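You operate a simulated robot arm through the tools that you are given. There is no shell and no other tool.

You run a simulated robot arm. Do the job below in one go: nothing can be reset, and whatever is moved stays where it is left.

JOB
Stir the soup, cover it with the glass lid and keep it warm.
Fine: use the wooden spoon and put it back; press the warm key once the lid is on and leave the cooker on.
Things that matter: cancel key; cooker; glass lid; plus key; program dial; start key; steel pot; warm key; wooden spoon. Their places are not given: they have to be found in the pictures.

It is judged by the outcome, as a careful person would: the job done as asked, and still so three seconds after it is handed in. It fails if anything else is knocked over, pushed out of place, dropped, spilled or broken. Lids that push on must go on centred and level and be pressed home; caps that screw on are set level and turned clockwise until they are tight.

ROBOT AND FRAMES
A 6-joint arm with a two-finger parallel gripper, fixed in place. Base frame: the origin is at the foot of the arm, x ahead of it, y to its left, z up. Lengths are in mm, angles in degrees, forces in N, time in s.
Its first joint turns from -166.0 to 166.0 degrees. Payload 3.91 kg.
The tool frame sits at the grasp point between the pads (the TCP): z along the fingers, y along the line on which they close. The tips reach 30 mm beyond it. The gripper opens to 110 mm. The fingers are 20 mm wide and 10 mm thick; the gripper's body (48 by 112 mm) begins 55 mm behind the TCP.
Orientation is that of the tool frame in the base frame, as a unit quaternion [x, y, z, w]. With the fingers straight down and closing along the base's y, the tool's x points along the base's -x, its y along +y and its z along -z.

CONTROLS
- The arm moves only by the tool drive_tool. Its argument "increments" is a list of rows, each an object of numbers (a shift or turn left out is 0, a gripper value left out holds the last): "ax", "ay", "az": the turn, a rotation vector about the tool's x, y, z in degrees; "dx", "dy", "dz": the shift along the tool's x, y, z in mm; "gripper": the gripper command, from -1 (shut) to 1 (fully open), values between in proportion. In form: [{"ax": .., "ay": .., "az": .., "dx": .., "dy": .., "dz": .., "gripper": ..}, ...]. A call has 1 to 20 rows; each row is the pose to reach, as a shift and turn from the pose commanded when the call began, along the tool's axes at that moment. A row lasts 0.2 s, in which the tool goes at most 50 mm and 8.6 degrees; a call with a longer step from one row to the next is refused whole, and so is a gripper value outside its range. Where a pose cannot be reached the arm comes as near as it can. A force on the tool above 40 N (or 10 N above the force at the start of the call, whichever is more), or a blocked arm, ends the call early, and 0.2 s more pass. Each finger travels about 153 mm/s and halts on what it meets, pressing with about 45 N; the grip force reading is that of the motor and also rises with nothing between the fingers. The clock runs only during rows and for 0.2 s after the last one: add rows that repeat a pose to give the fingers time. It gives the time, the measured TCP pose, the force on the tool (base axes), the opening and the grip force at its end, in the units of the frame above (readings bear some noise), with the torque about the TCP (base axes, N m) and any sound that the robot's microphone picked up.
- Cameras (640 x 400 px; columns grow to the right, rows downward): "scene" is fixed at [224.8, 498.5, 1382.5]; the picture's right is [-0.74, -0.67, 0.00], its down [-0.27, 0.30, -0.92] and it looks along [0.62, -0.68, -0.40] (base axes); focal length 241 px, centre (320, 200). "wrist" rides on the gripper at [72, 17, -103] in the tool frame; the picture's right is [-0.23, 0.97, 0.00], its down [-0.76, -0.18, -0.62] and it looks along [-0.61, -0.14, 0.78] (tool axes); focal length 222 px, centre (320, 200).
- camera(camera): a new picture of that camera. No time passes.
- measure_at(camera, pixels): there is no depth. For up to 12 entries [column, row, z] of the newest picture of that camera ("zoom" is the newest enlarged one), the place [x, y] in the base frame at which the ray of that pixel passes the height z, good to about 2 mm, but the place of the scene camera against the robot may be out by one fixed shift of up to 12 mm in any direction. No time passes.
- zoom(camera, box): a new picture of the part [left, top, right, bottom] of that camera's present view, enlarged. No time passes.
- job_done(): hands the job in; it is judged then, once.

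Open the gripper and draw the arm clear of the work before you hand the job in, unless the task says otherwise.

The tools are called after "Emit:" by a JSON object that holds its "api" and its "payload". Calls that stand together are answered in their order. drive_tool: Moves the arm, as the interface text tells. Its arguments: {"type":"object","properties":{"increments":{"type":"array","items":{"type":"object","properties":{"ax":{"type":"number"},"ay":{"type":"number"},"az":{"type":"number"},"dx":{"type":"number"},"dy":{"type":"number"},"dz":{"type":"number"},"gripper":{"type":"number"}}}}},"required":["increments"]} The other tools are called the same way: camera (camera) takes a picture; measure_at (camera, pixels) gives the place at which the rays of pixels pass given heights; zoom (camera, box) takes an enlarged picture of a part of a camera's view; job_done () hands the job in.

At the start:

```text
clock: 0.0
eef_pos: [436.1, -342.6, 1340.7]
orientation: [0.0, 1.0, 0.0, 0.0]
ft_force: [0.5, 0.3, -0.8]
torque: [0.01, 0.02, 0.0]
finger_gap: 109.9
gripper_force: 0.0
```

scene: 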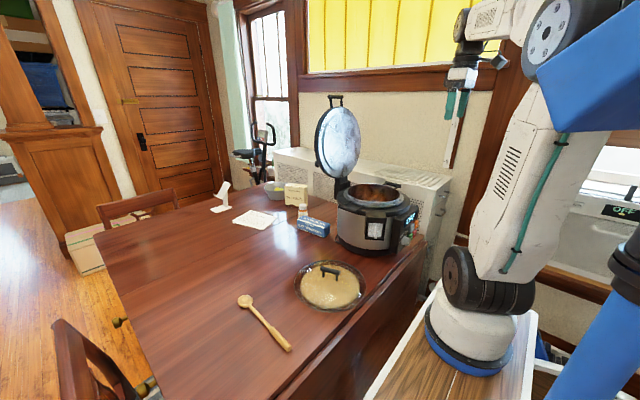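
wrist: 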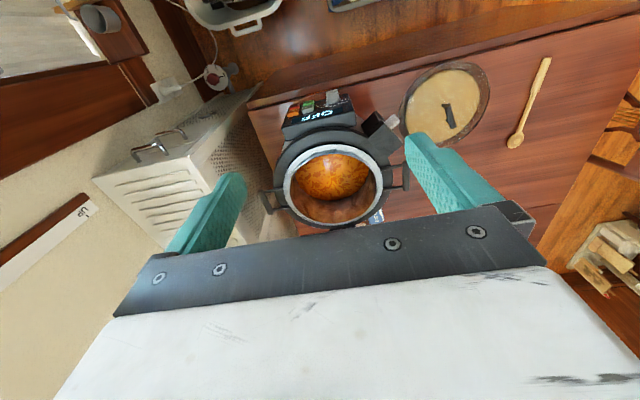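

I start by looking closer at the cooker, lid and spoon in the scene picture (cooker near (375,215), lid near (330,285), spoon near (265,322)).

Emit:
{"api": "zoom", "payload": {"camera": "scene", "box": [300, 80, 460, 260]}}

Emit:
{"api": "zoom", "payload": {"camera": "scene", "box": [220, 240, 400, 360]}}

Emit:
{"api": "zoom", "payload": {"camera": "wrist", "box": [240, 40, 420, 240]}}

```text
2.22 times, centred on (380, 170) of scene
```

zoom: 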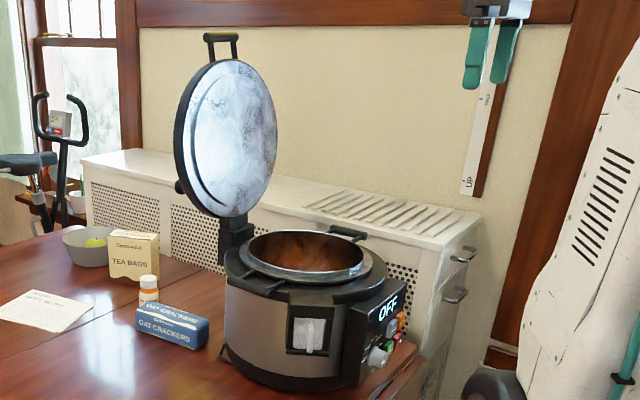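

```text
3.33 times, centred on (310, 300) of scene
```

zoom: 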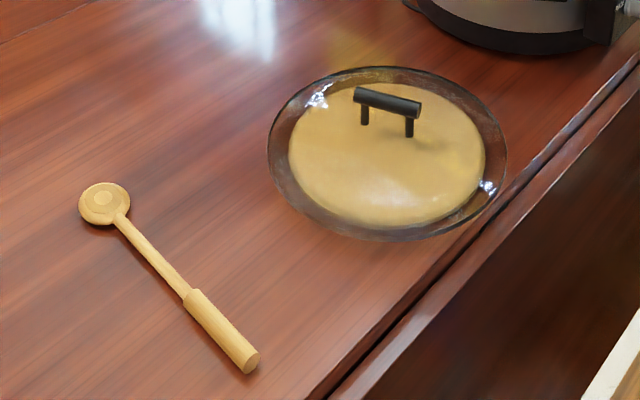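

```text
2.00 times, centred on (330, 140) of wrist
```

zoom: 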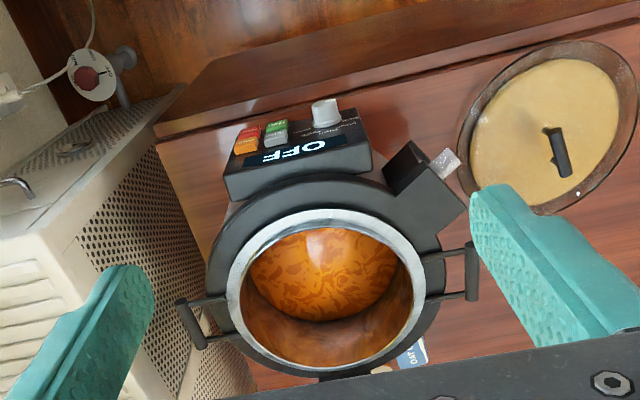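

The cooker displays OFF, its panel faces the robot near wrist pixel (320,108). I zoom into the panel to read the keys, from both cameras.

Emit:
{"api": "zoom", "payload": {"camera": "wrist", "box": [280, 80, 370, 140]}}

Emit:
{"api": "zoom", "payload": {"camera": "scene", "box": [370, 190, 430, 260]}}

Emit:
{"api": "zoom", "payload": {"camera": "wrist", "box": [380, 40, 580, 165]}}

```text
6.67 times, centred on (325, 110) of wrist
```

zoom: 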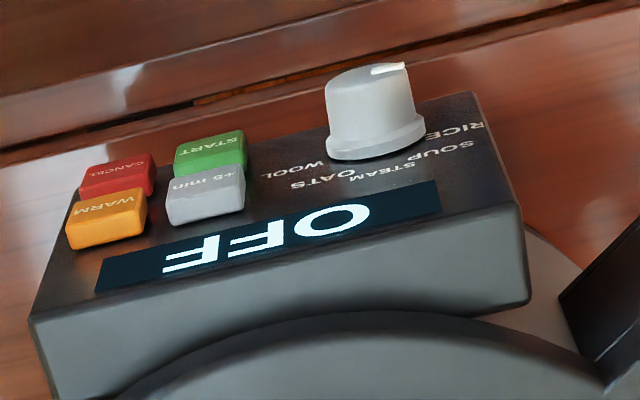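

```text
5.71 times, centred on (400, 225) of scene
```

zoom: 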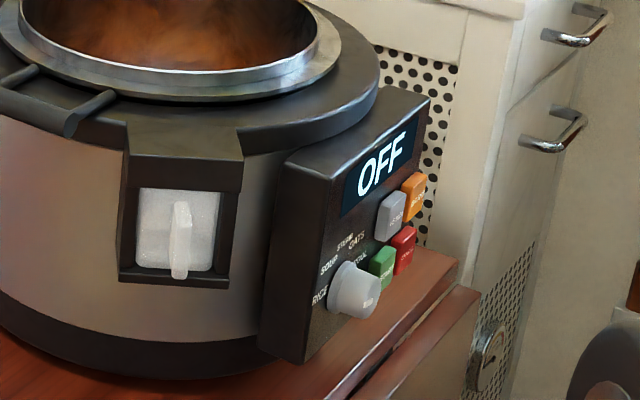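

```text
3.20 times, centred on (480, 102) of wrist
```

zoom: 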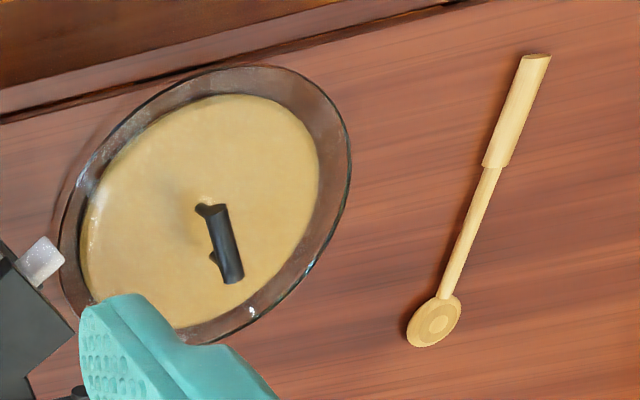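

I measure the spoon ends (wrist (549,58), (515,140); scene (295,349), (251,301)) and pot features at two heights in each camera, to triangulate the table's height.

Emit:
{"api": "measure_at", "payload": {"camera": "wrist", "pixels": [[548.7, 57.8, 300], [548.7, 57.8, 700], [515.3, 140, 300], [515.3, 140, 700], [449.5, 116, 300], [449.5, 116, 700], [333, 190, 300], [333, 190, 700]]}}

Emit:
{"api": "measure_at", "payload": {"camera": "scene", "pixels": [[294.5, 348, 300], [294.5, 348, 700], [250, 301, 300], [250, 301, 700], [336.5, 270, 300], [336.5, 270, 700], [377, 194, 300], [377, 194, 700]]}}

```text
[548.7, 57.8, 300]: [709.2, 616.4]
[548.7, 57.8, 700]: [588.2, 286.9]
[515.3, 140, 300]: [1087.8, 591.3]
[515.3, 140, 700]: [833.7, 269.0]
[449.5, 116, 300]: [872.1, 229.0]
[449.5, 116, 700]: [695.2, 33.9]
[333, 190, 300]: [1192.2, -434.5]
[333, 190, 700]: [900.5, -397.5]
```

```text
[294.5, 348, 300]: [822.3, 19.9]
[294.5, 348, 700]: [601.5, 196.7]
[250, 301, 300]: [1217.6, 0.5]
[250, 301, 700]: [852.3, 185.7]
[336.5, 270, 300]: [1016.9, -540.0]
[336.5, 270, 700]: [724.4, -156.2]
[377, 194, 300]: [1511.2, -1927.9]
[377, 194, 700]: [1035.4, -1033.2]
```

Accounting for the true zoom scaling, I re-measure the spoon, lid handle, pot rim and the panel corners / warm key from both cameras.

Emit:
{"api": "measure_at", "payload": {"camera": "wrist", "pixels": [[281.5, 127.7, 800], [281.5, 127.7, 1000], [355.3, 111.2, 800], [355.3, 111.2, 1000], [348.2, 93.8, 800], [348.2, 93.8, 1000], [292.7, 112.3, 800], [292.7, 112.3, 1000], [334, 185, 800], [334, 185, 1000]]}}

Emit:
{"api": "measure_at", "payload": {"camera": "scene", "pixels": [[419.3, 206.6, 800], [419.3, 206.6, 1000], [401.4, 221.5, 800], [401.4, 221.5, 1000], [397.4, 253, 800], [397.4, 253, 1000], [416.3, 224.5, 800], [416.3, 224.5, 1000], [373.7, 196.6, 800], [373.7, 196.6, 1000]]}}

Emit:
{"api": "measure_at", "payload": {"camera": "scene", "pixels": [[289, 348.6, 700], [289, 348.6, 800], [244.8, 301, 700], [244.8, 301, 800], [330.1, 270.3, 700], [330.1, 270.3, 900]]}}

```text
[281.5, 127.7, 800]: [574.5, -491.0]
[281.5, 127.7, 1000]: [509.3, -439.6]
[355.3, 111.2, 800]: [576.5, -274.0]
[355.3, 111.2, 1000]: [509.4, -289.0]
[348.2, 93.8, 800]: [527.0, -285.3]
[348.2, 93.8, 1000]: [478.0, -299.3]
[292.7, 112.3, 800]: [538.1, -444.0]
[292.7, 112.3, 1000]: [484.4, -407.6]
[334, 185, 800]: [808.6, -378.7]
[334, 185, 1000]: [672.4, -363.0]
```

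```text
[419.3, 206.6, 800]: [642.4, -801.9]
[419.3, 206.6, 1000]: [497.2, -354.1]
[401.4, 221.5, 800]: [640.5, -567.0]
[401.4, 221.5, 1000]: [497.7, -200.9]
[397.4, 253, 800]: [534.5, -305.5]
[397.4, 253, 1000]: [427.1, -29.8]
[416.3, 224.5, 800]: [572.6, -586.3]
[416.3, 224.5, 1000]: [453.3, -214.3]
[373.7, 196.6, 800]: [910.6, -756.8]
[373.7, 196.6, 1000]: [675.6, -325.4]
```

```text
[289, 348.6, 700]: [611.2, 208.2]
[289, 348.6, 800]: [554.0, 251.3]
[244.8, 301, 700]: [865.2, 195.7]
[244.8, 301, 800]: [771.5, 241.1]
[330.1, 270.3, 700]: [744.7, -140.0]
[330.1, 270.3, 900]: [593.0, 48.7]
```

Triangulation gives the table at z≈760, spoon from about (567,228) to (792,216), lid handle near (636,-30,830), pot rim centre near (685,-370,~985), and a vertical panel at x≈523 facing the robot. I move the arm over toward the spoon for a better wrist view, staying high.

Emit:
{"api": "drive_tool", "payload": {"increments": [{"dx": -10, "dy": 35, "dz": 18, "gripper": 1}, {"dx": -20, "dy": 75, "dz": 36}, {"dx": -30, "dy": 115, "dz": 54}, {"dx": -40, "dy": 155, "dz": 72}, {"dx": -50, "dy": 195, "dz": 90}, {"dx": -60, "dy": 235, "dz": 108}, {"dx": -70, "dy": 275, "dz": 126}, {"dx": -80, "dy": 315, "dz": 144}, {"dx": -90, "dy": 355, "dz": 162}, {"dx": -100, "dy": 395, "dz": 180}, {"dx": -110, "dy": 435, "dz": 198}, {"dx": -120, "dy": 475, "dz": 216}, {"dx": -130, "dy": 515, "dz": 234}, {"dx": -140, "dy": 550, "dz": 250}, {"dx": -150, "dy": 565, "dz": 270}, {"dx": -150, "dy": 565, "dz": 270}]}}

Emit:
{"api": "camera", "payload": {"camera": "wrist"}}

Emit:
{"api": "camera", "payload": {"camera": "scene"}}

```text
clock: 3.4
eef_pos: [586.6, 223.2, 1071.3]
orientation: [0.001, 1.0, -0.001, 0.001]
ft_force: [0.2, -0.1, -0.3]
torque: [0.02, -0.03, 0.0]
finger_gap: 110.0
gripper_force: 0.0
```

```text
taken
```

wrist: 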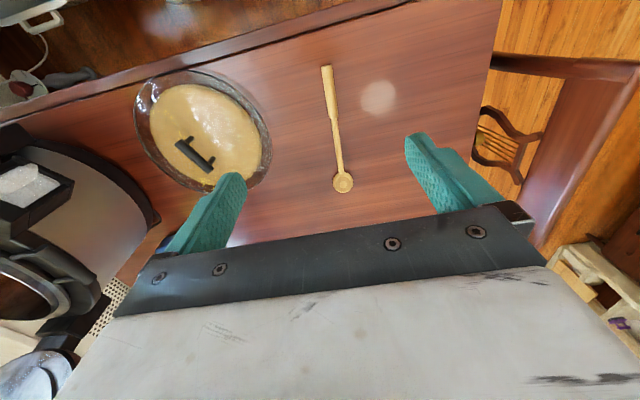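

```text
taken
```

scene: 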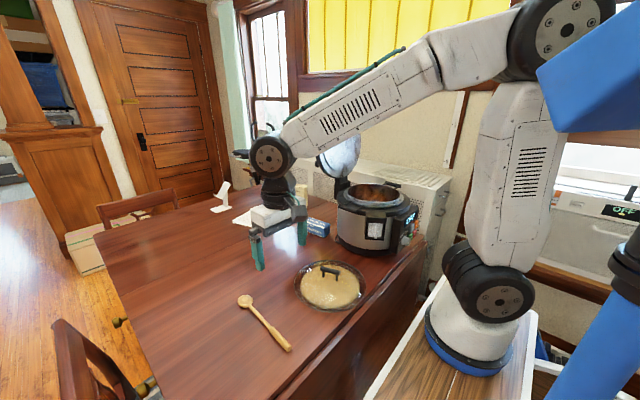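

The arm is over the table with the spoon visible at wrist (327,67)–(343,183) and lid at (200,135). I zoom for details of spoon and lid.

Emit:
{"api": "zoom", "payload": {"camera": "wrist", "box": [280, 50, 400, 200]}}

Emit:
{"api": "zoom", "payload": {"camera": "wrist", "box": [120, 60, 290, 200]}}

Emit:
{"api": "measure_at", "payload": {"camera": "wrist", "pixels": [[326, 67, 770], [332, 118, 770], [343, 182, 770], [343, 182, 760], [186, 144, 830], [202, 163, 830], [150, 135, 770], [262, 135, 770], [205, 75, 770], [200, 190, 770]]}}

```text
2.67 times, centred on (340, 125) of wrist
```

zoom: 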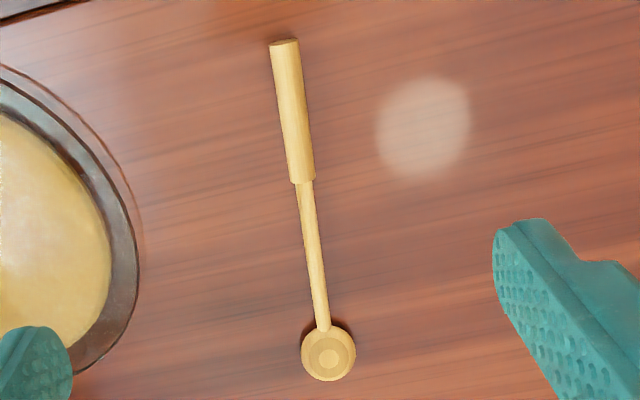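

```text
2.86 times, centred on (205, 130) of wrist
```

zoom: 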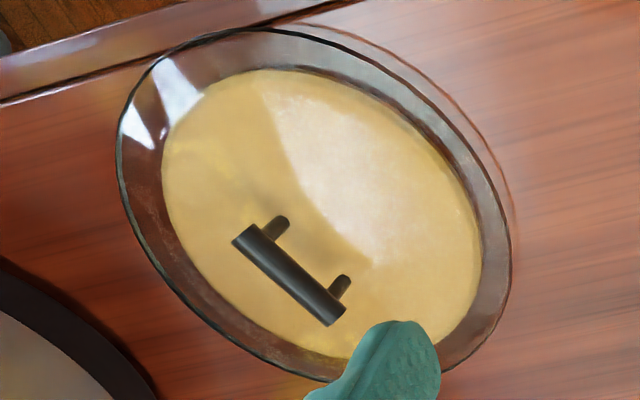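

```text
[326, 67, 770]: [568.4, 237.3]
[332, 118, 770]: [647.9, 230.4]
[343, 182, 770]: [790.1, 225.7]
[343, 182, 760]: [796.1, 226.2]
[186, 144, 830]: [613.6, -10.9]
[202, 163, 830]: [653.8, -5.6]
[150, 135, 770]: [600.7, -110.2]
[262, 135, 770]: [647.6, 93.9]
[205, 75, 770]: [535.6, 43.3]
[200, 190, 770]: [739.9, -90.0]
```

Spoon handle runs from about (568,237) to (648,230), stem on to bowl at (793,226). I test in free air whether the tool can be tilted outward (ay −40°) here, since a tilted grasp lets the spoon point down later.

Emit:
{"api": "drive_tool", "payload": {"increments": [{"ay": -8}, {"ay": -16}, {"ay": -24}, {"ay": -32}, {"ay": -40}, {"ay": -40}]}}

Emit:
{"api": "camera", "payload": {"camera": "scene"}}

```text
clock: 4.8
eef_pos: [586.6, 221.4, 1071.8]
orientation: [0.001, 0.94, -0.001, 0.342]
ft_force: [0.7, 0.4, 0.7]
torque: [0.02, -0.01, -0.04]
finger_gap: 109.9
gripper_force: 0.0
```

```text
taken
```

scene: 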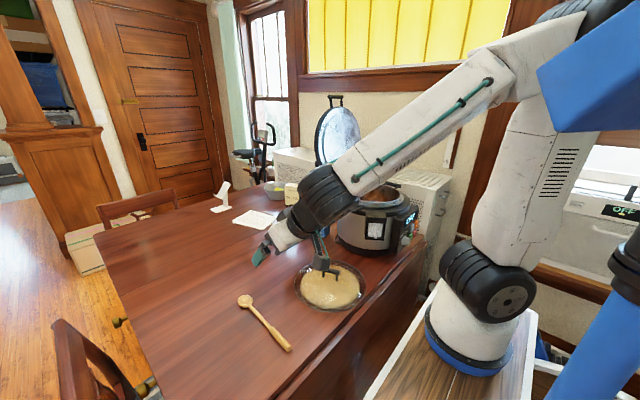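

The tilt is reachable. I return to vertical and come lower over the spoon handle for a close view.

Emit:
{"api": "drive_tool", "payload": {"increments": [{"ay": 8}, {"ay": 16}, {"ay": 24}, {"ay": 32}, {"ay": 40}, {"ay": 40}]}}

Emit:
{"api": "drive_tool", "payload": {"increments": [{"dz": 40, "dy": 3}, {"dz": 80, "dy": 6}, {"dz": 120, "dy": 10}, {"dz": 160, "dy": 10}, {"dz": 160, "dy": 10}]}}

Emit:
{"api": "camera", "payload": {"camera": "wrist"}}

```text
clock: 6.2
eef_pos: [586.0, 222.8, 1069.6]
orientation: [0.0, 1.0, 0.0, 0.001]
ft_force: [-0.4, -0.4, 1.0]
torque: [0.01, 0.0, 0.01]
finger_gap: 110.0
gripper_force: 0.1
```

```text
clock: 7.4
eef_pos: [586.7, 232.8, 910.7]
orientation: [0.0, 1.0, 0.0, 0.0]
ft_force: [-0.3, -0.2, -0.3]
torque: [-0.01, -0.01, 0.04]
finger_gap: 110.1
gripper_force: 0.0
```

```text
taken
```

wrist: 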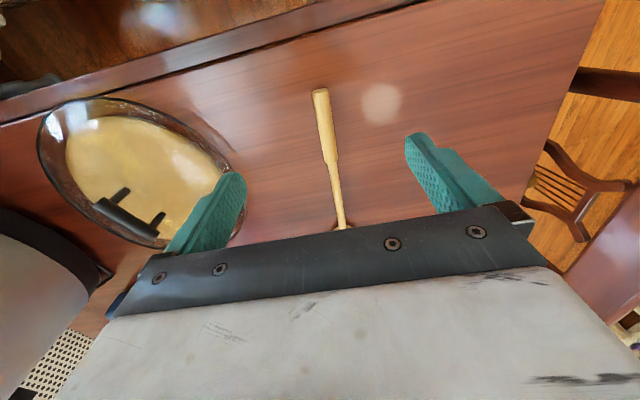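

Emit:
{"api": "zoom", "payload": {"camera": "wrist", "box": [270, 70, 400, 240]}}

Emit:
{"api": "measure_at", "payload": {"camera": "wrist", "pixels": [[321, 92, 770], [321, 92, 750], [331, 160, 770], [331, 160, 750], [321, 89, 760], [312, 92, 760], [329, 92, 760]]}}

```text
2.35 times, centred on (335, 155) of wrist
```

zoom: 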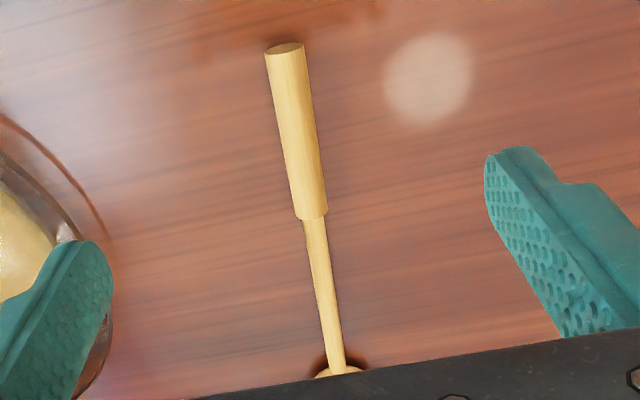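

```text
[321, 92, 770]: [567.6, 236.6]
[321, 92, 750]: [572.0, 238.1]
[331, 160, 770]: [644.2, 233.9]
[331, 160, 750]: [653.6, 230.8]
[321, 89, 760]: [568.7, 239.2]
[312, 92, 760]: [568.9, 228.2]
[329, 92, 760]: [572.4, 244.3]
```

The spoon handle's centre is close to (570,237,759) at its end with a heading of about −2.8°, and table ≈750. I align yaw over the handle and tilt the tool 40° outward at a safe height.

Emit:
{"api": "drive_tool", "payload": {"increments": [{"dz": 35, "dx": 2, "dy": 2, "az": 1.4}, {"dz": 70, "dx": 3.7, "dy": 3.9, "az": 2.8}, {"dz": 70, "dx": 3.7, "dy": 3.9, "az": 2.8}]}}

Emit:
{"api": "drive_tool", "payload": {"increments": [{"ay": -8}, {"ay": -16}, {"ay": -24}, {"ay": -32}, {"ay": -40}, {"ay": -40}]}}

Emit:
{"api": "zoom", "payload": {"camera": "scene", "box": [200, 200, 380, 370]}}

Emit:
{"api": "camera", "payload": {"camera": "wrist"}}

```text
clock: 8.2
eef_pos: [582.1, 238.8, 838.1]
orientation: [0.026, 1.0, 0.001, 0.0]
ft_force: [-0.2, 0.2, -0.2]
torque: [0.05, 0.01, -0.01]
finger_gap: 110.0
gripper_force: 0.1
```

```text
clock: 9.6
eef_pos: [583.0, 236.9, 840.5]
orientation: [0.022, 0.939, -0.008, 0.343]
ft_force: [0.5, 1.0, 0.0]
torque: [0.02, 0.0, -0.01]
finger_gap: 109.8
gripper_force: 0.0
```

```text
2.35 times, centred on (290, 285) of scene
```

zoom: 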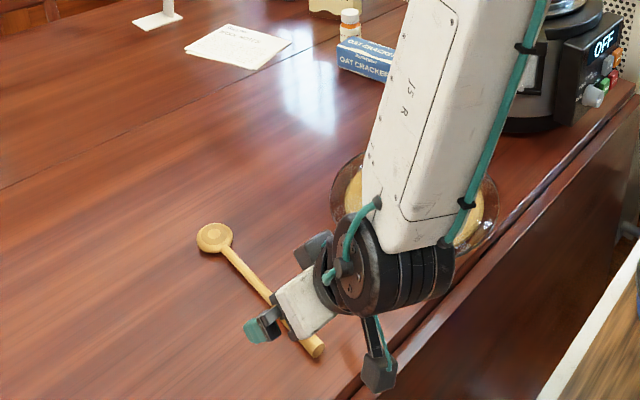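

```text
taken
```

wrist: 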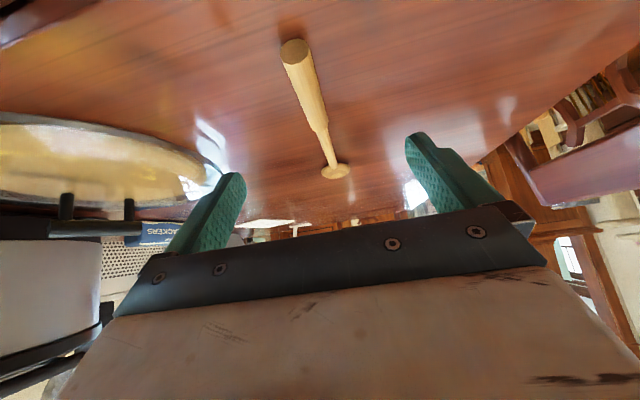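

Handle at wrist row 83 is centred at column ≈306, as predicted for a centred grasp. I descend about 52 mm with the tilt kept, then finish in small steps watching the force.

Emit:
{"api": "drive_tool", "payload": {"increments": [{"dx": 12.9, "dz": 15.3}, {"dx": 25.7, "dz": 30.6}, {"dx": 33.4, "dz": 39.8}, {"dx": 33.4, "dz": 39.8}]}}

Emit:
{"api": "drive_tool", "payload": {"increments": [{"dx": 1.3, "dz": 1.5}, {"dx": 2.6, "dz": 3.1}, {"dx": 3.2, "dz": 3.8}, {"dx": 3.9, "dz": 4.6}, {"dx": 3.9, "dz": 4.6}]}}

Emit:
{"api": "camera", "payload": {"camera": "wrist"}}

Emit:
{"api": "zoom", "payload": {"camera": "scene", "box": [220, 260, 360, 370]}}

```text
clock: 10.6
eef_pos: [583.1, 236.4, 788.1]
orientation: [0.022, 0.939, -0.008, 0.343]
ft_force: [0.3, 0.9, -0.8]
torque: [-0.01, 0.0, 0.03]
finger_gap: 110.1
gripper_force: 0.1
```

```text
clock: 11.8
eef_pos: [582.5, 236.8, 783.4]
orientation: [0.023, 0.939, -0.008, 0.342]
ft_force: [-0.1, -0.5, 0.9]
torque: [-0.03, -0.01, -0.03]
finger_gap: 110.1
gripper_force: 0.0
```

```text
taken
```

wrist: 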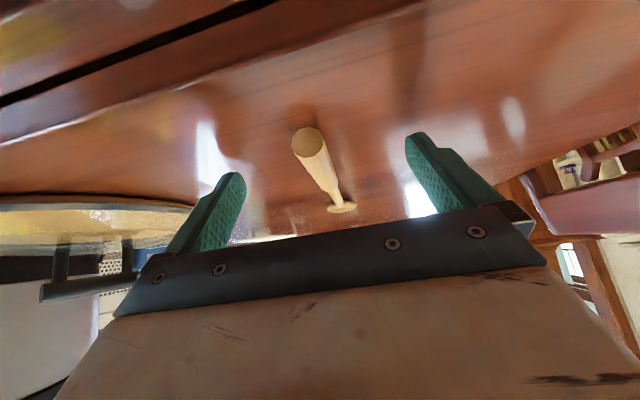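

```text
3.64 times, centred on (290, 315) of scene
```

zoom: 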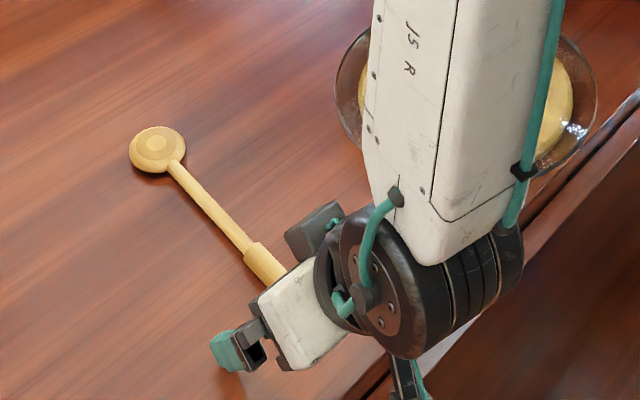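

The handle end sits at (307,143) exactly where predicted, so I lower 2 mm more and close the gripper on the handle.

Emit:
{"api": "drive_tool", "payload": {"increments": [{"dx": 0.65, "dz": 0.75}, {"dx": 1.3, "dz": 1.5}, {"dx": 1.3, "dz": 1.5, "gripper": -1}, {"dx": 1.3, "dz": 1.5}, {"dx": 1.3, "dz": 1.5}, {"dx": 1.3, "dz": 1.5}]}}

Emit:
{"api": "camera", "payload": {"camera": "wrist"}}

```text
clock: 13.2
eef_pos: [583.6, 237.3, 779.8]
orientation: [0.024, 0.939, -0.01, 0.342]
ft_force: [0.0, -0.5, -0.1]
torque: [-0.02, 0.07, -0.01]
finger_gap: 16.2
gripper_force: 45.0
```

```text
taken
```

wrist: 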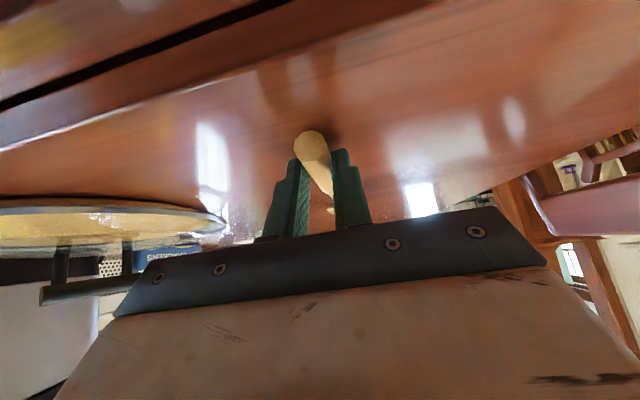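

The gripper holds the handle (gap 16.2 mm). I lift it slowly and check for slip.

Emit:
{"api": "drive_tool", "payload": {"increments": [{"dx": -3.2, "dz": -3.8}, {"dx": -9.6, "dz": -11.5}, {"dx": -19.3, "dz": -23}, {"dx": -32.1, "dz": -38.3}, {"dx": -48.2, "dz": -57.5}, {"dx": -64.3, "dz": -76.6}, {"dx": -64.3, "dz": -76.6}]}}

Emit:
{"api": "camera", "payload": {"camera": "wrist"}}

Emit:
{"api": "zoom", "payload": {"camera": "scene", "box": [200, 200, 380, 330]}}

```text
clock: 14.8
eef_pos: [581.0, 236.2, 880.6]
orientation: [0.023, 0.939, -0.008, 0.342]
ft_force: [0.9, 0.4, -1.1]
torque: [0.01, 0.06, 0.02]
finger_gap: 16.3
gripper_force: 45.0
```

```text
taken
```

wrist: 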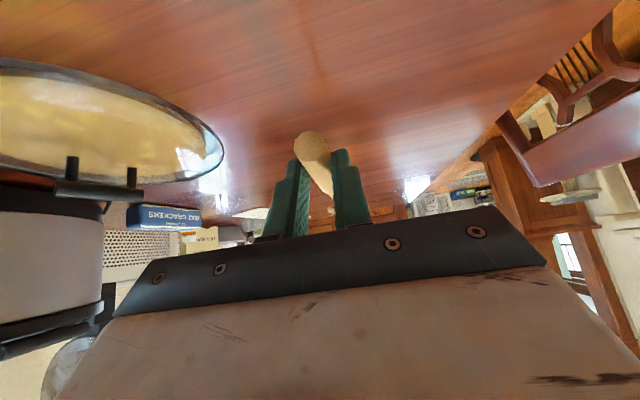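

```text
3.08 times, centred on (290, 265) of scene
```

zoom: 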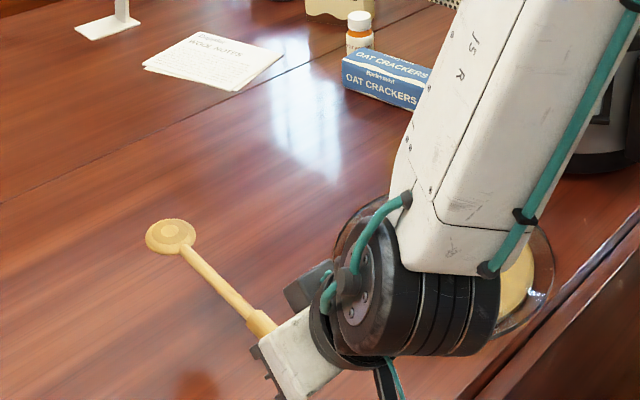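

The spoon is held firmly without slipping. I raise it to z≈1250 and then tilt the tool back so the spoon points down.

Emit:
{"api": "drive_tool", "payload": {"increments": [{"dx": -25.7, "dz": -30.6}, {"dx": -51.4, "dz": -61.3}, {"dx": -77.1, "dz": -91.9}, {"dx": -102.8, "dz": -122.6}, {"dx": -128.6, "dz": -153.2}, {"dx": -154.3, "dz": -183.8}, {"dx": -180, "dz": -214.5}, {"dx": -205.7, "dz": -245.1}, {"dx": -237.3, "dz": -282.7}, {"dx": -237.3, "dz": -282.7}]}}

Emit:
{"api": "drive_tool", "payload": {"increments": [{"ay": 6}, {"ay": 12}, {"ay": 18}, {"ay": 24}, {"ay": 30}, {"ay": 36}, {"ay": 42}, {"ay": 48}, {"ay": 54}, {"ay": 60}, {"ay": 60}]}}

Emit:
{"api": "camera", "payload": {"camera": "wrist"}}

Emit:
{"api": "camera", "payload": {"camera": "scene"}}

```text
clock: 17.0
eef_pos: [584.1, 236.4, 1250.4]
orientation: [0.024, 0.939, -0.009, 0.343]
ft_force: [0.6, 0.7, -0.9]
torque: [-0.04, 0.07, 0.01]
finger_gap: 16.0
gripper_force: 45.1
```

```text
clock: 19.4
eef_pos: [582.8, 237.8, 1249.8]
orientation: [0.024, 0.985, 0.004, -0.173]
ft_force: [-0.2, 0.4, -1.5]
torque: [0.02, 0.0, 0.02]
finger_gap: 16.4
gripper_force: 44.9
```

```text
taken
```

wrist: 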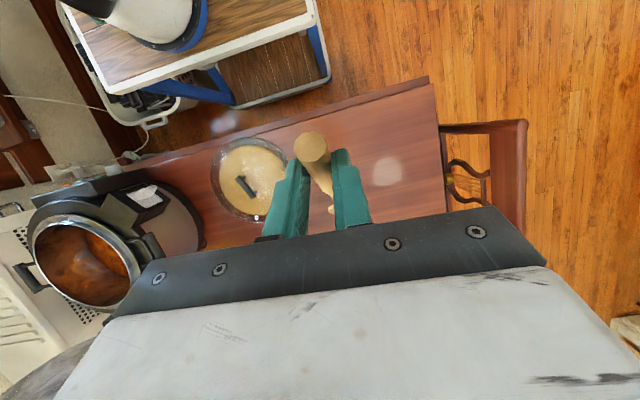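

```text
taken
```

scene: 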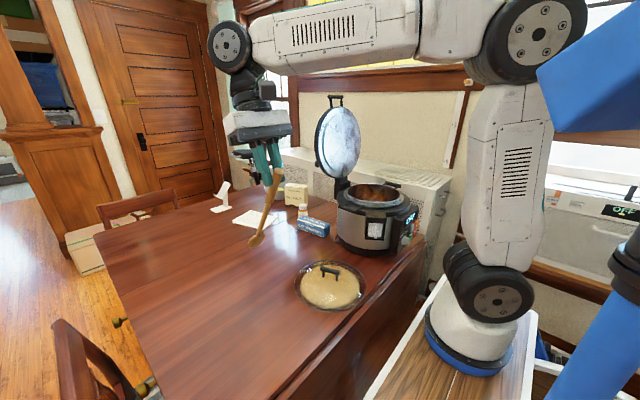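

The spoon now points down (scene (265,210)). Before moving over the pot, I measure the open hinged lid and pot rim positions from these views.

Emit:
{"api": "measure_at", "payload": {"camera": "scene", "pixels": [[342.7, 186, 980], [342.7, 186, 1020], [336, 97, 1200], [336, 97, 1250], [338, 140, 1100], [338, 140, 1150], [374, 196.6, 980], [374, 196.6, 1000]]}}

Emit:
{"api": "measure_at", "payload": {"camera": "wrist", "pixels": [[84, 262, 980], [84, 262, 1000], [28, 255, 990], [140, 270, 990], [85, 218, 990], [88, 308, 990], [160, 25, 700], [160, 25, 0]]}}

Emit:
{"api": "zoom", "payload": {"camera": "wrist", "box": [0, 150, 220, 350]}}

```text
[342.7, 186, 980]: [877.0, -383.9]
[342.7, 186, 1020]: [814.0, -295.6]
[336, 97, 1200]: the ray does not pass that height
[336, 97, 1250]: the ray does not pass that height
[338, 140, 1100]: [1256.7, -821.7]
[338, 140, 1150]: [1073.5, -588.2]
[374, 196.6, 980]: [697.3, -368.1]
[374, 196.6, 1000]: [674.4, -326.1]
```

```text
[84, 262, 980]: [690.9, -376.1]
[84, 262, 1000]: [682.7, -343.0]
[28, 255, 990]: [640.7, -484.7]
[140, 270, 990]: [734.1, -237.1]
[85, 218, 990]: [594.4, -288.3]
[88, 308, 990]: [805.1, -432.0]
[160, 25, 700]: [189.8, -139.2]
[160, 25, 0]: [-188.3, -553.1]
```

```text
2.00 times, centred on (110, 250) of wrist
```

zoom: 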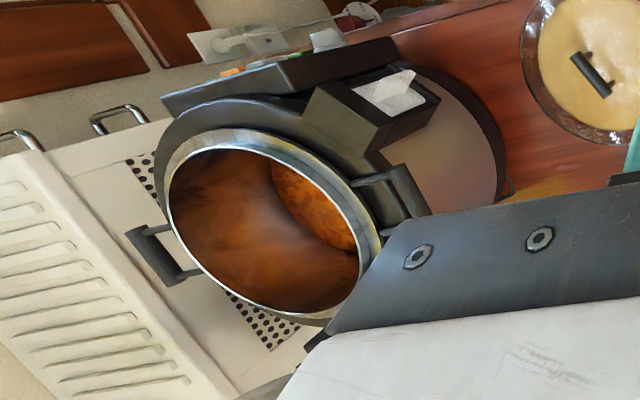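

Pot rim centre is about (690,−372) with rim z≈980 from both cameras, and the hinge of the open lid is far back at x≈850. The spoon bowl hangs ~200 mm below the TCP, so at z=1250 it clears the rim; I move over the pot.

Emit:
{"api": "drive_tool", "payload": {"increments": [{"dx": -2, "dy": -25, "dz": -0.7}, {"dx": -5, "dy": -65, "dz": -1.8}, {"dx": -8.2, "dy": -110, "dz": -3}, {"dx": -11.5, "dy": -155, "dz": -4.2}, {"dx": -14.8, "dy": -200, "dz": -5.4}, {"dx": -18.1, "dy": -245, "dz": -6.6}, {"dx": -21.5, "dy": -290, "dz": -7.8}, {"dx": -24.8, "dy": -335, "dz": -9}, {"dx": -28.1, "dy": -380, "dz": -10.2}, {"dx": -31.5, "dy": -425, "dz": -11.4}, {"dx": -34.8, "dy": -470, "dz": -12.6}, {"dx": -38.1, "dy": -515, "dz": -13.8}, {"dx": -41.5, "dy": -560, "dz": -15}, {"dx": -44.7, "dy": -595, "dz": -16.2}, {"dx": -44.7, "dy": -603.4, "dz": -16.2}, {"dx": -44.7, "dy": -603.4, "dz": -16.2}]}}

Emit:
{"api": "camera", "payload": {"camera": "wrist"}}

Emit:
{"api": "camera", "payload": {"camera": "scene"}}

```text
clock: 22.8
eef_pos: [599.3, -370.0, 1250.7]
orientation: [0.024, 0.985, 0.005, -0.173]
ft_force: [0.1, -0.5, -1.4]
torque: [-0.01, 0.01, 0.0]
finger_gap: 16.2
gripper_force: 44.5
```

```text
taken
```

wrist: 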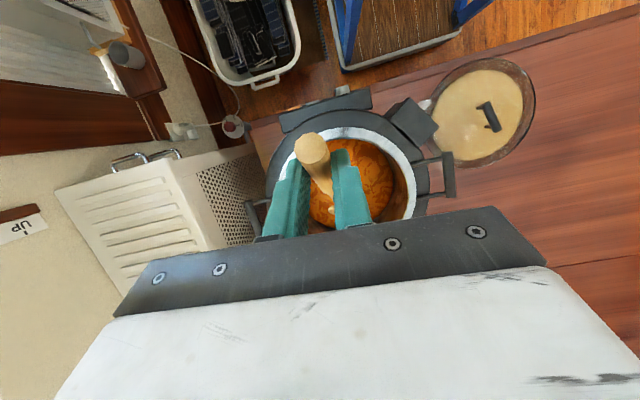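

```text
taken
```

scene: 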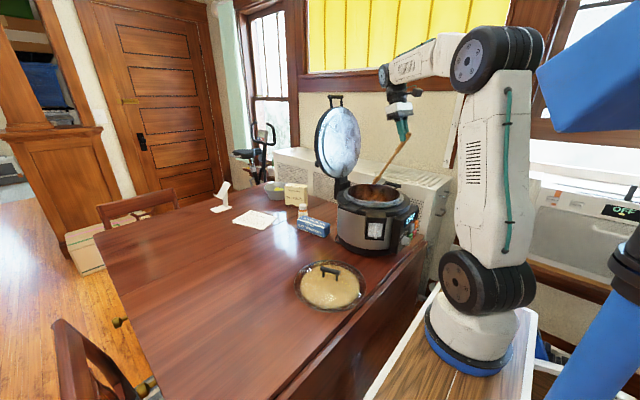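

Emit:
{"api": "zoom", "payload": {"camera": "wrist", "box": [240, 80, 470, 240]}}

Emit:
{"api": "zoom", "payload": {"camera": "scene", "box": [300, 80, 460, 260]}}

```text
2.50 times, centred on (355, 160) of wrist
```

zoom: 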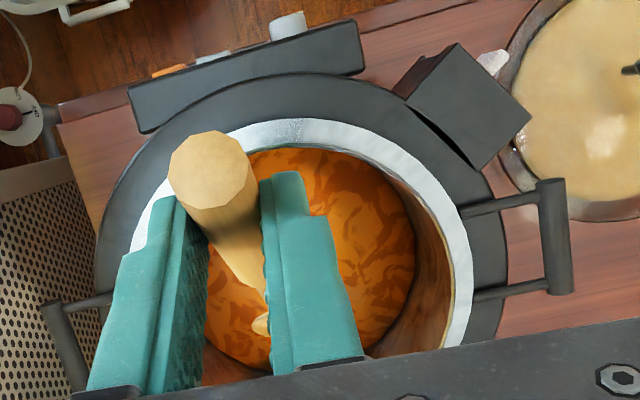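

```text
2.22 times, centred on (380, 170) of scene
```

zoom: 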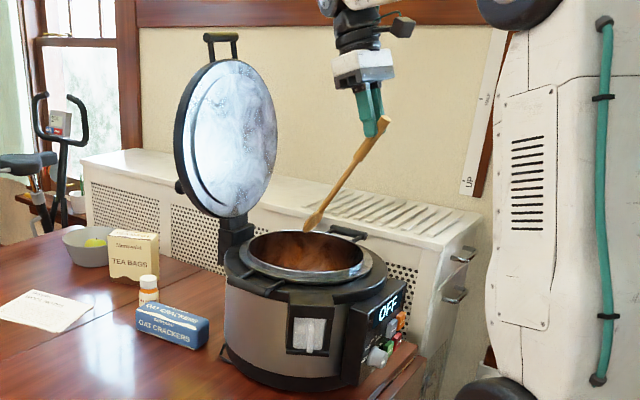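

I measure rim and soup-surface edges in the wrist view (rim inner right ≈(409,180), soup right edge ≈(393,174), soup near edge ≈(351,139)) at several heights to find the soup level.

Emit:
{"api": "measure_at", "payload": {"camera": "wrist", "pixels": [[409, 180, 980], [351, 130, 980], [393, 174, 930], [393, 174, 900], [393, 174, 870], [351, 139, 930], [351, 139, 900], [351, 139, 870], [415.8, 182, 980], [347, 127, 980], [279, 184, 980]]}}

```text
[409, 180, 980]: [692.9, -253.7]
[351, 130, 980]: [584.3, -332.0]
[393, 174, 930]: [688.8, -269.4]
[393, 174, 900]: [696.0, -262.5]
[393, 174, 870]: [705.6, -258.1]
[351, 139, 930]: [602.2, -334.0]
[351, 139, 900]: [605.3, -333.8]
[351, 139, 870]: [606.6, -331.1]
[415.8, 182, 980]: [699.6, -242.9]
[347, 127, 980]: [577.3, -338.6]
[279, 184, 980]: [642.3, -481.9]
```

The soup surface comes out at z≈900 with the pot's inner radius ≈105–110 mm. I lower the spoon straight down at the centre so the bowl reaches z≈870, slowing at the surface.

Emit:
{"api": "drive_tool", "payload": {"increments": [{"dx": -12, "dz": 26.5}, {"dx": -22, "dz": 54.7}, {"dx": -32.2, "dz": 82.9}, {"dx": -40, "dz": 104}, {"dx": -47, "dz": 122}, {"dx": -53, "dz": 138}, {"dx": -58.5, "dz": 152}, {"dx": -63, "dz": 162}, {"dx": -67, "dz": 169.4}, {"dx": -67, "dz": 169.4}]}}

Emit:
{"api": "camera", "payload": {"camera": "wrist"}}

Emit:
{"api": "zoom", "payload": {"camera": "scene", "box": [300, 80, 460, 260]}}

```text
clock: 25.0
eef_pos: [606.1, -369.3, 1068.3]
orientation: [0.025, 0.985, 0.003, -0.172]
ft_force: [-8.6, 1.5, 26.2]
torque: [0.04, -0.6, 0.06]
finger_gap: 16.1
gripper_force: 44.9
```

```text
taken
```

wrist: 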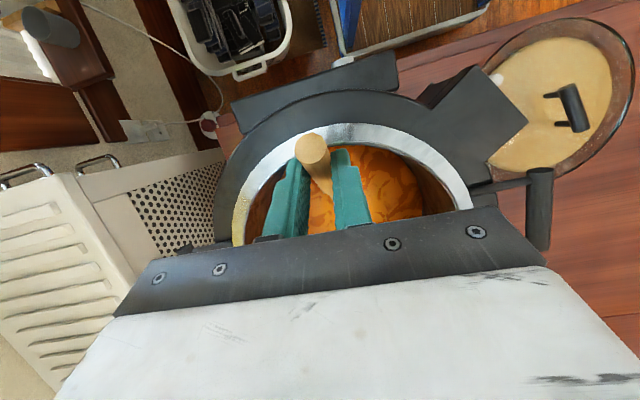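

```text
2.22 times, centred on (380, 170) of scene
```

zoom: 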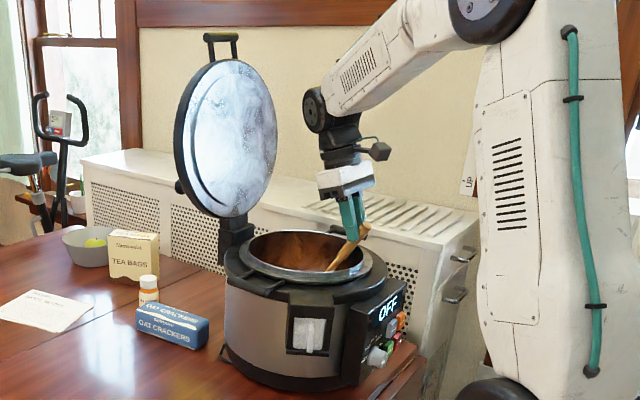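

There is a 26 N upward force, so the bowl is pressing on something (the pot floor or so). I back off 6 mm and read the force again.

Emit:
{"api": "drive_tool", "payload": {"increments": [{"dx": 0.7, "dz": -1.9}, {"dx": 1.4, "dz": -3.8}, {"dx": 2.05, "dz": -5.6}, {"dx": 2.05, "dz": -5.6}]}}

Emit:
{"api": "zoom", "payload": {"camera": "wrist", "box": [230, 100, 480, 250]}}

```text
clock: 26.0
eef_pos: [606.0, -368.1, 1073.4]
orientation: [0.024, 0.985, 0.004, -0.173]
ft_force: [-0.7, 0.8, 0.4]
torque: [-0.01, 0.03, 0.0]
finger_gap: 16.6
gripper_force: 44.9
```

```text
2.56 times, centred on (355, 175) of wrist
```

zoom: 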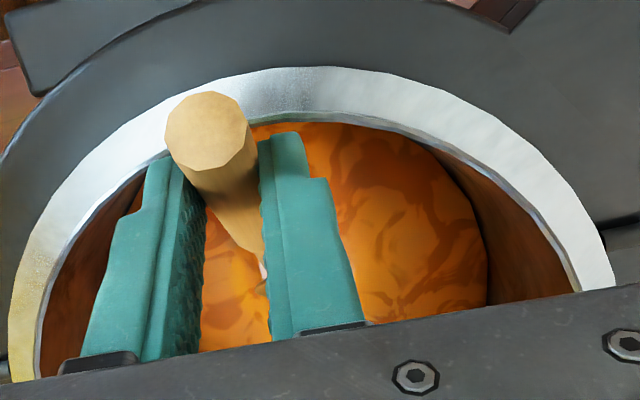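

With 6 mm up the force is gone and the handle end hasn't shifted, so the bowl tip touched the pot floor at about z≈855. I check the soup level from this nearer view.

Emit:
{"api": "measure_at", "payload": {"camera": "wrist", "pixels": [[351, 145.4, 920], [351, 145.4, 900], [351, 145.4, 870], [398, 155.6, 920], [398, 155.6, 900], [398, 155.6, 870], [420.5, 200, 920], [420.5, 200, 900], [420.5, 200, 870], [350, 143.5, 980], [444, 190, 980]]}}

```text
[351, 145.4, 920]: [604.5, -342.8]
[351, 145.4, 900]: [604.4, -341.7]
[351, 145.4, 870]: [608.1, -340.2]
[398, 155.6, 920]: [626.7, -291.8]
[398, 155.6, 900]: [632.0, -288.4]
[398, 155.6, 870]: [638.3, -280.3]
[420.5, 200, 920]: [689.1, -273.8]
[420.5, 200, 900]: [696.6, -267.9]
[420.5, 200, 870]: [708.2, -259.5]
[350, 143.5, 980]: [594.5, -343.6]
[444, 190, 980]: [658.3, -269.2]
```

The bowl centre (z≈879) lies ~30 mm under the surface with clearance from the floor. I raise 4 mm and stir in circles of 27 mm radius, gently (~70 mm/s).

Emit:
{"api": "drive_tool", "payload": {"increments": [{"dx": -1.4, "dy": 0.2, "dz": -4.8}, {"dx": -14, "dy": 0.8, "dz": -9.4}, {"dx": -26.8, "dy": 1.5, "dz": -14.0}, {"dx": -22.7, "dy": 14.8, "dz": -12.5}, {"dx": -13.0, "dy": 24.2, "dz": -9.0}, {"dx": -0.1, "dy": 27.1, "dz": -4.4}, {"dx": 12.4, "dy": 22.8, "dz": 0.2}, {"dx": 21.2, "dy": 12.5, "dz": 3.4}, {"dx": 24.0, "dy": -1.2, "dz": 4.4}, {"dx": 19.9, "dy": -14.5, "dz": 2.9}, {"dx": 10.2, "dy": -23.9, "dz": -0.6}, {"dx": -2.7, "dy": -26.9, "dz": -5.3}, {"dx": -15.2, "dy": -22.5, "dz": -9.8}, {"dx": -24.0, "dy": -12.2, "dz": -13.0}, {"dx": -26.8, "dy": 1.5, "dz": -14.0}, {"dx": -22.7, "dy": 14.8, "dz": -12.5}, {"dx": -13.0, "dy": 24.2, "dz": -9.0}, {"dx": -0.1, "dy": 27.1, "dz": -4.4}, {"dx": 12.4, "dy": 22.8, "dz": 0.2}, {"dx": 21.2, "dy": 12.5, "dz": 3.4}]}}

Emit:
{"api": "camera", "payload": {"camera": "wrist"}}

```text
clock: 30.2
eef_pos: [583.9, -354.9, 1076.1]
orientation: [0.024, 0.985, 0.004, -0.173]
ft_force: [0.5, -0.1, -1.1]
torque: [0.02, 0.01, -0.01]
finger_gap: 16.1
gripper_force: 45.4
```

```text
taken
```

wrist: 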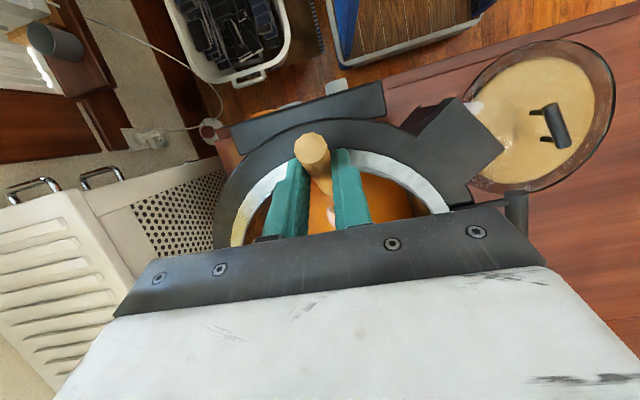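

Stirring goes freely with no contact force. I continue with another one and a half turns and end at the centre.

Emit:
{"api": "drive_tool", "payload": {"increments": [{"dx": 2.8, "dy": -13.7, "dz": 1.0}, {"dx": -1.3, "dy": -27, "dz": -0.5}, {"dx": -11.0, "dy": -36.4, "dz": -4.0}, {"dx": -23.9, "dy": -39.4, "dz": -8.7}, {"dx": -36.4, "dy": -35, "dz": -13.2}, {"dx": -45.2, "dy": -24.7, "dz": -16.4}, {"dx": -48, "dy": -11, "dz": -17.4}, {"dx": -43.9, "dy": 2.3, "dz": -15.9}, {"dx": -34.2, "dy": 11.7, "dz": -12.4}, {"dx": -21.3, "dy": 14.6, "dz": -7.8}, {"dx": -8.8, "dy": 10.3, "dz": -3.2}, {"dx": 0, "dy": 0, "dz": 0}, {"dx": 2.8, "dy": -13.7, "dz": 1.0}, {"dx": -1.3, "dy": -27, "dz": -0.5}, {"dx": -11.0, "dy": -36.4, "dz": -4.0}, {"dx": -23.9, "dy": -39.4, "dz": -8.7}, {"dx": -36.4, "dy": -35, "dz": -13.2}, {"dx": -45.2, "dy": -24.7, "dz": -16.4}, {"dx": -48, "dy": -11, "dz": -17.4}, {"dx": -22.6, "dy": -12.3, "dz": -8.2}]}}

Emit:
{"api": "camera", "payload": {"camera": "wrist"}}

```text
clock: 34.4
eef_pos: [608.5, -368.6, 1077.2]
orientation: [0.025, 0.985, 0.005, -0.173]
ft_force: [0.0, -0.6, -0.8]
torque: [0.02, 0.04, -0.02]
finger_gap: 16.3
gripper_force: 44.3
```

```text
taken
```

wrist: 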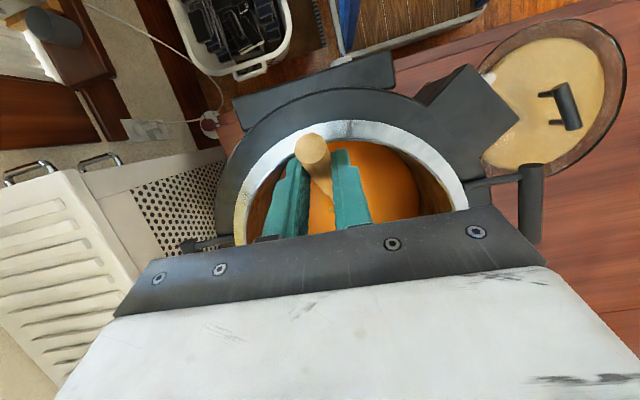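

The soup's surface changed from mottled to an even orange: it is stirred. I lift the spoon straight out of the pot slowly.

Emit:
{"api": "drive_tool", "payload": {"increments": [{"dx": 5.1, "dz": -14.1}, {"dx": 10.3, "dz": -28.2}, {"dx": 15.4, "dz": -42.3}, {"dx": 20.5, "dz": -56.4}, {"dx": 27.4, "dz": -75.2}, {"dx": 34.2, "dz": -94}, {"dx": 42.8, "dz": -117.5}, {"dx": 51.3, "dz": -141}, {"dx": 59.2, "dz": -162.6}, {"dx": 59.2, "dz": -162.6}, {"dx": 59.2, "dz": -162.6}]}}

Emit:
{"api": "camera", "payload": {"camera": "wrist"}}

Emit:
{"api": "zoom", "payload": {"camera": "scene", "box": [300, 80, 460, 260]}}

```text
clock: 36.8
eef_pos: [610.5, -367.8, 1250.1]
orientation: [0.025, 0.985, 0.004, -0.173]
ft_force: [0.8, -0.4, -0.2]
torque: [-0.02, 0.02, -0.01]
finger_gap: 16.2
gripper_force: 44.6
```

```text
taken
```

wrist: 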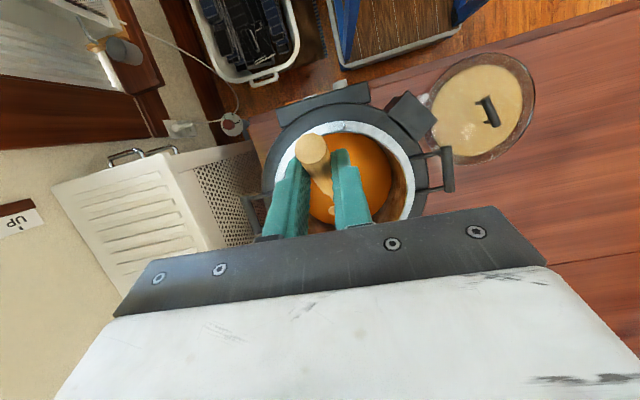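

```text
2.22 times, centred on (380, 170) of scene
```

zoom: 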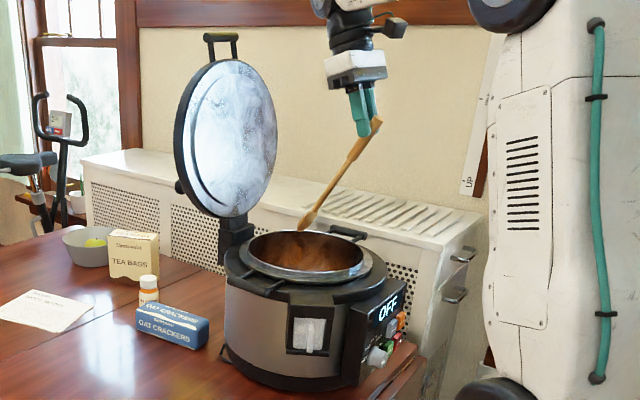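

The spoon is clear of the pot. I carry it back along the reverse path to above its original spot.

Emit:
{"api": "drive_tool", "payload": {"increments": [{"dx": 2.2, "dy": 25, "dz": 0.8}, {"dx": 5.6, "dy": 65, "dz": 2.1}, {"dx": 9.5, "dy": 110, "dz": 3.6}, {"dx": 13.3, "dy": 155, "dz": 5.1}, {"dx": 17.2, "dy": 200, "dz": 6.6}, {"dx": 21.1, "dy": 245, "dz": 8}, {"dx": 24.9, "dy": 290, "dz": 9.5}, {"dx": 28.8, "dy": 335, "dz": 11}, {"dx": 32.7, "dy": 380, "dz": 12.5}, {"dx": 36.5, "dy": 425, "dz": 14}, {"dx": 40.4, "dy": 470, "dz": 15.4}, {"dx": 44.3, "dy": 515, "dz": 16.9}, {"dx": 48.1, "dy": 560, "dz": 18.4}, {"dx": 51.1, "dy": 595, "dz": 19.5}, {"dx": 51.85, "dy": 603.2, "dz": 19.8}, {"dx": 51.85, "dy": 603.2, "dz": 19.8}]}}

Emit:
{"api": "drive_tool", "payload": {"increments": [{"ay": -6}, {"ay": -12}, {"ay": -18}, {"ay": -24}, {"ay": -30}, {"ay": -36}, {"ay": -42}, {"ay": -48}, {"ay": -54}, {"ay": -60}, {"ay": -60}]}}

Emit:
{"api": "camera", "payload": {"camera": "wrist"}}

Emit:
{"api": "camera", "payload": {"camera": "scene"}}

```text
clock: 40.2
eef_pos: [583.5, 236.7, 1249.2]
orientation: [0.024, 0.985, 0.004, -0.174]
ft_force: [0.1, 0.0, -0.7]
torque: [-0.01, 0.02, 0.04]
finger_gap: 16.4
gripper_force: 44.2
```

```text
clock: 42.6
eef_pos: [582.8, 236.5, 1250.0]
orientation: [0.023, 0.939, -0.008, 0.343]
ft_force: [-0.1, 0.5, -0.4]
torque: [0.02, 0.07, -0.03]
finger_gap: 16.5
gripper_force: 45.0
```

```text
taken
```

wrist: 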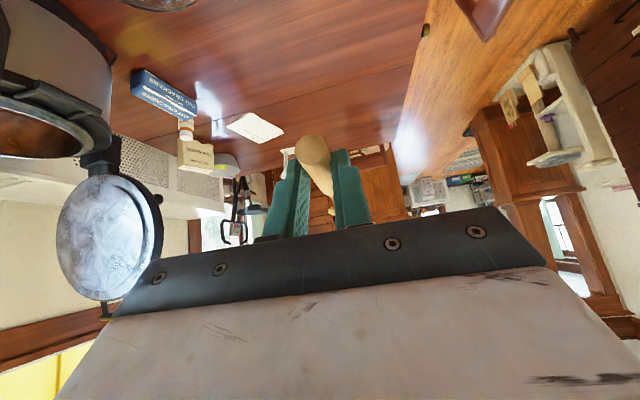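

```text
taken
```

scene: 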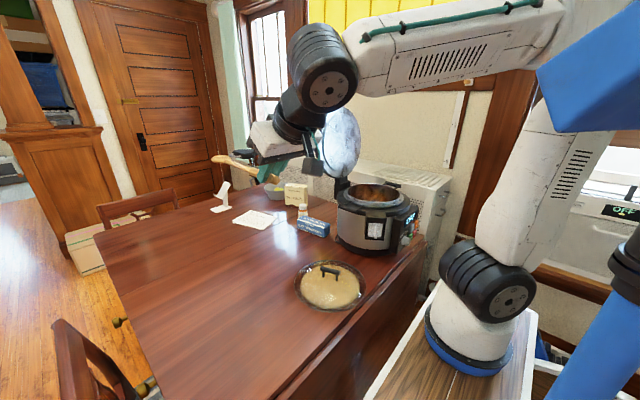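

The spoon is back above its place, horizontal again. I zoom in to check whether the touch on the pot floor pivoted it within the grip.

Emit:
{"api": "zoom", "payload": {"camera": "scene", "box": [190, 120, 310, 200]}}

Emit:
{"api": "zoom", "payload": {"camera": "wrist", "box": [250, 110, 390, 240]}}

```text
5.00 times, centred on (250, 160) of scene
```

zoom: 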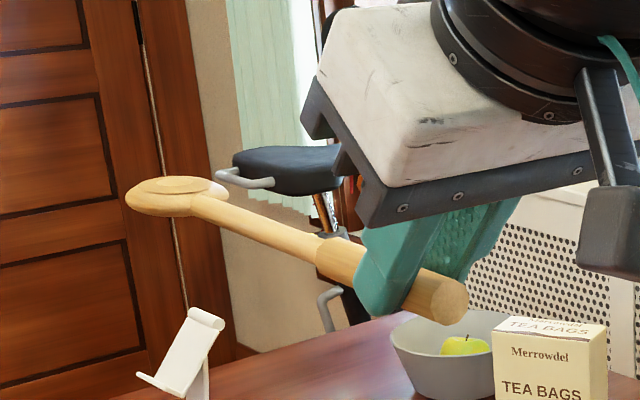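

```text
3.08 times, centred on (320, 175) of wrist
```

zoom: 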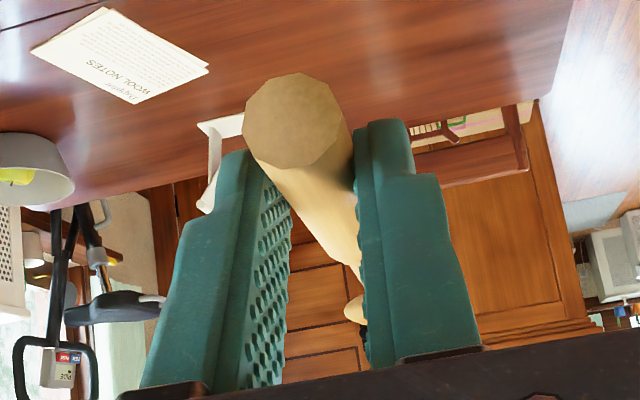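

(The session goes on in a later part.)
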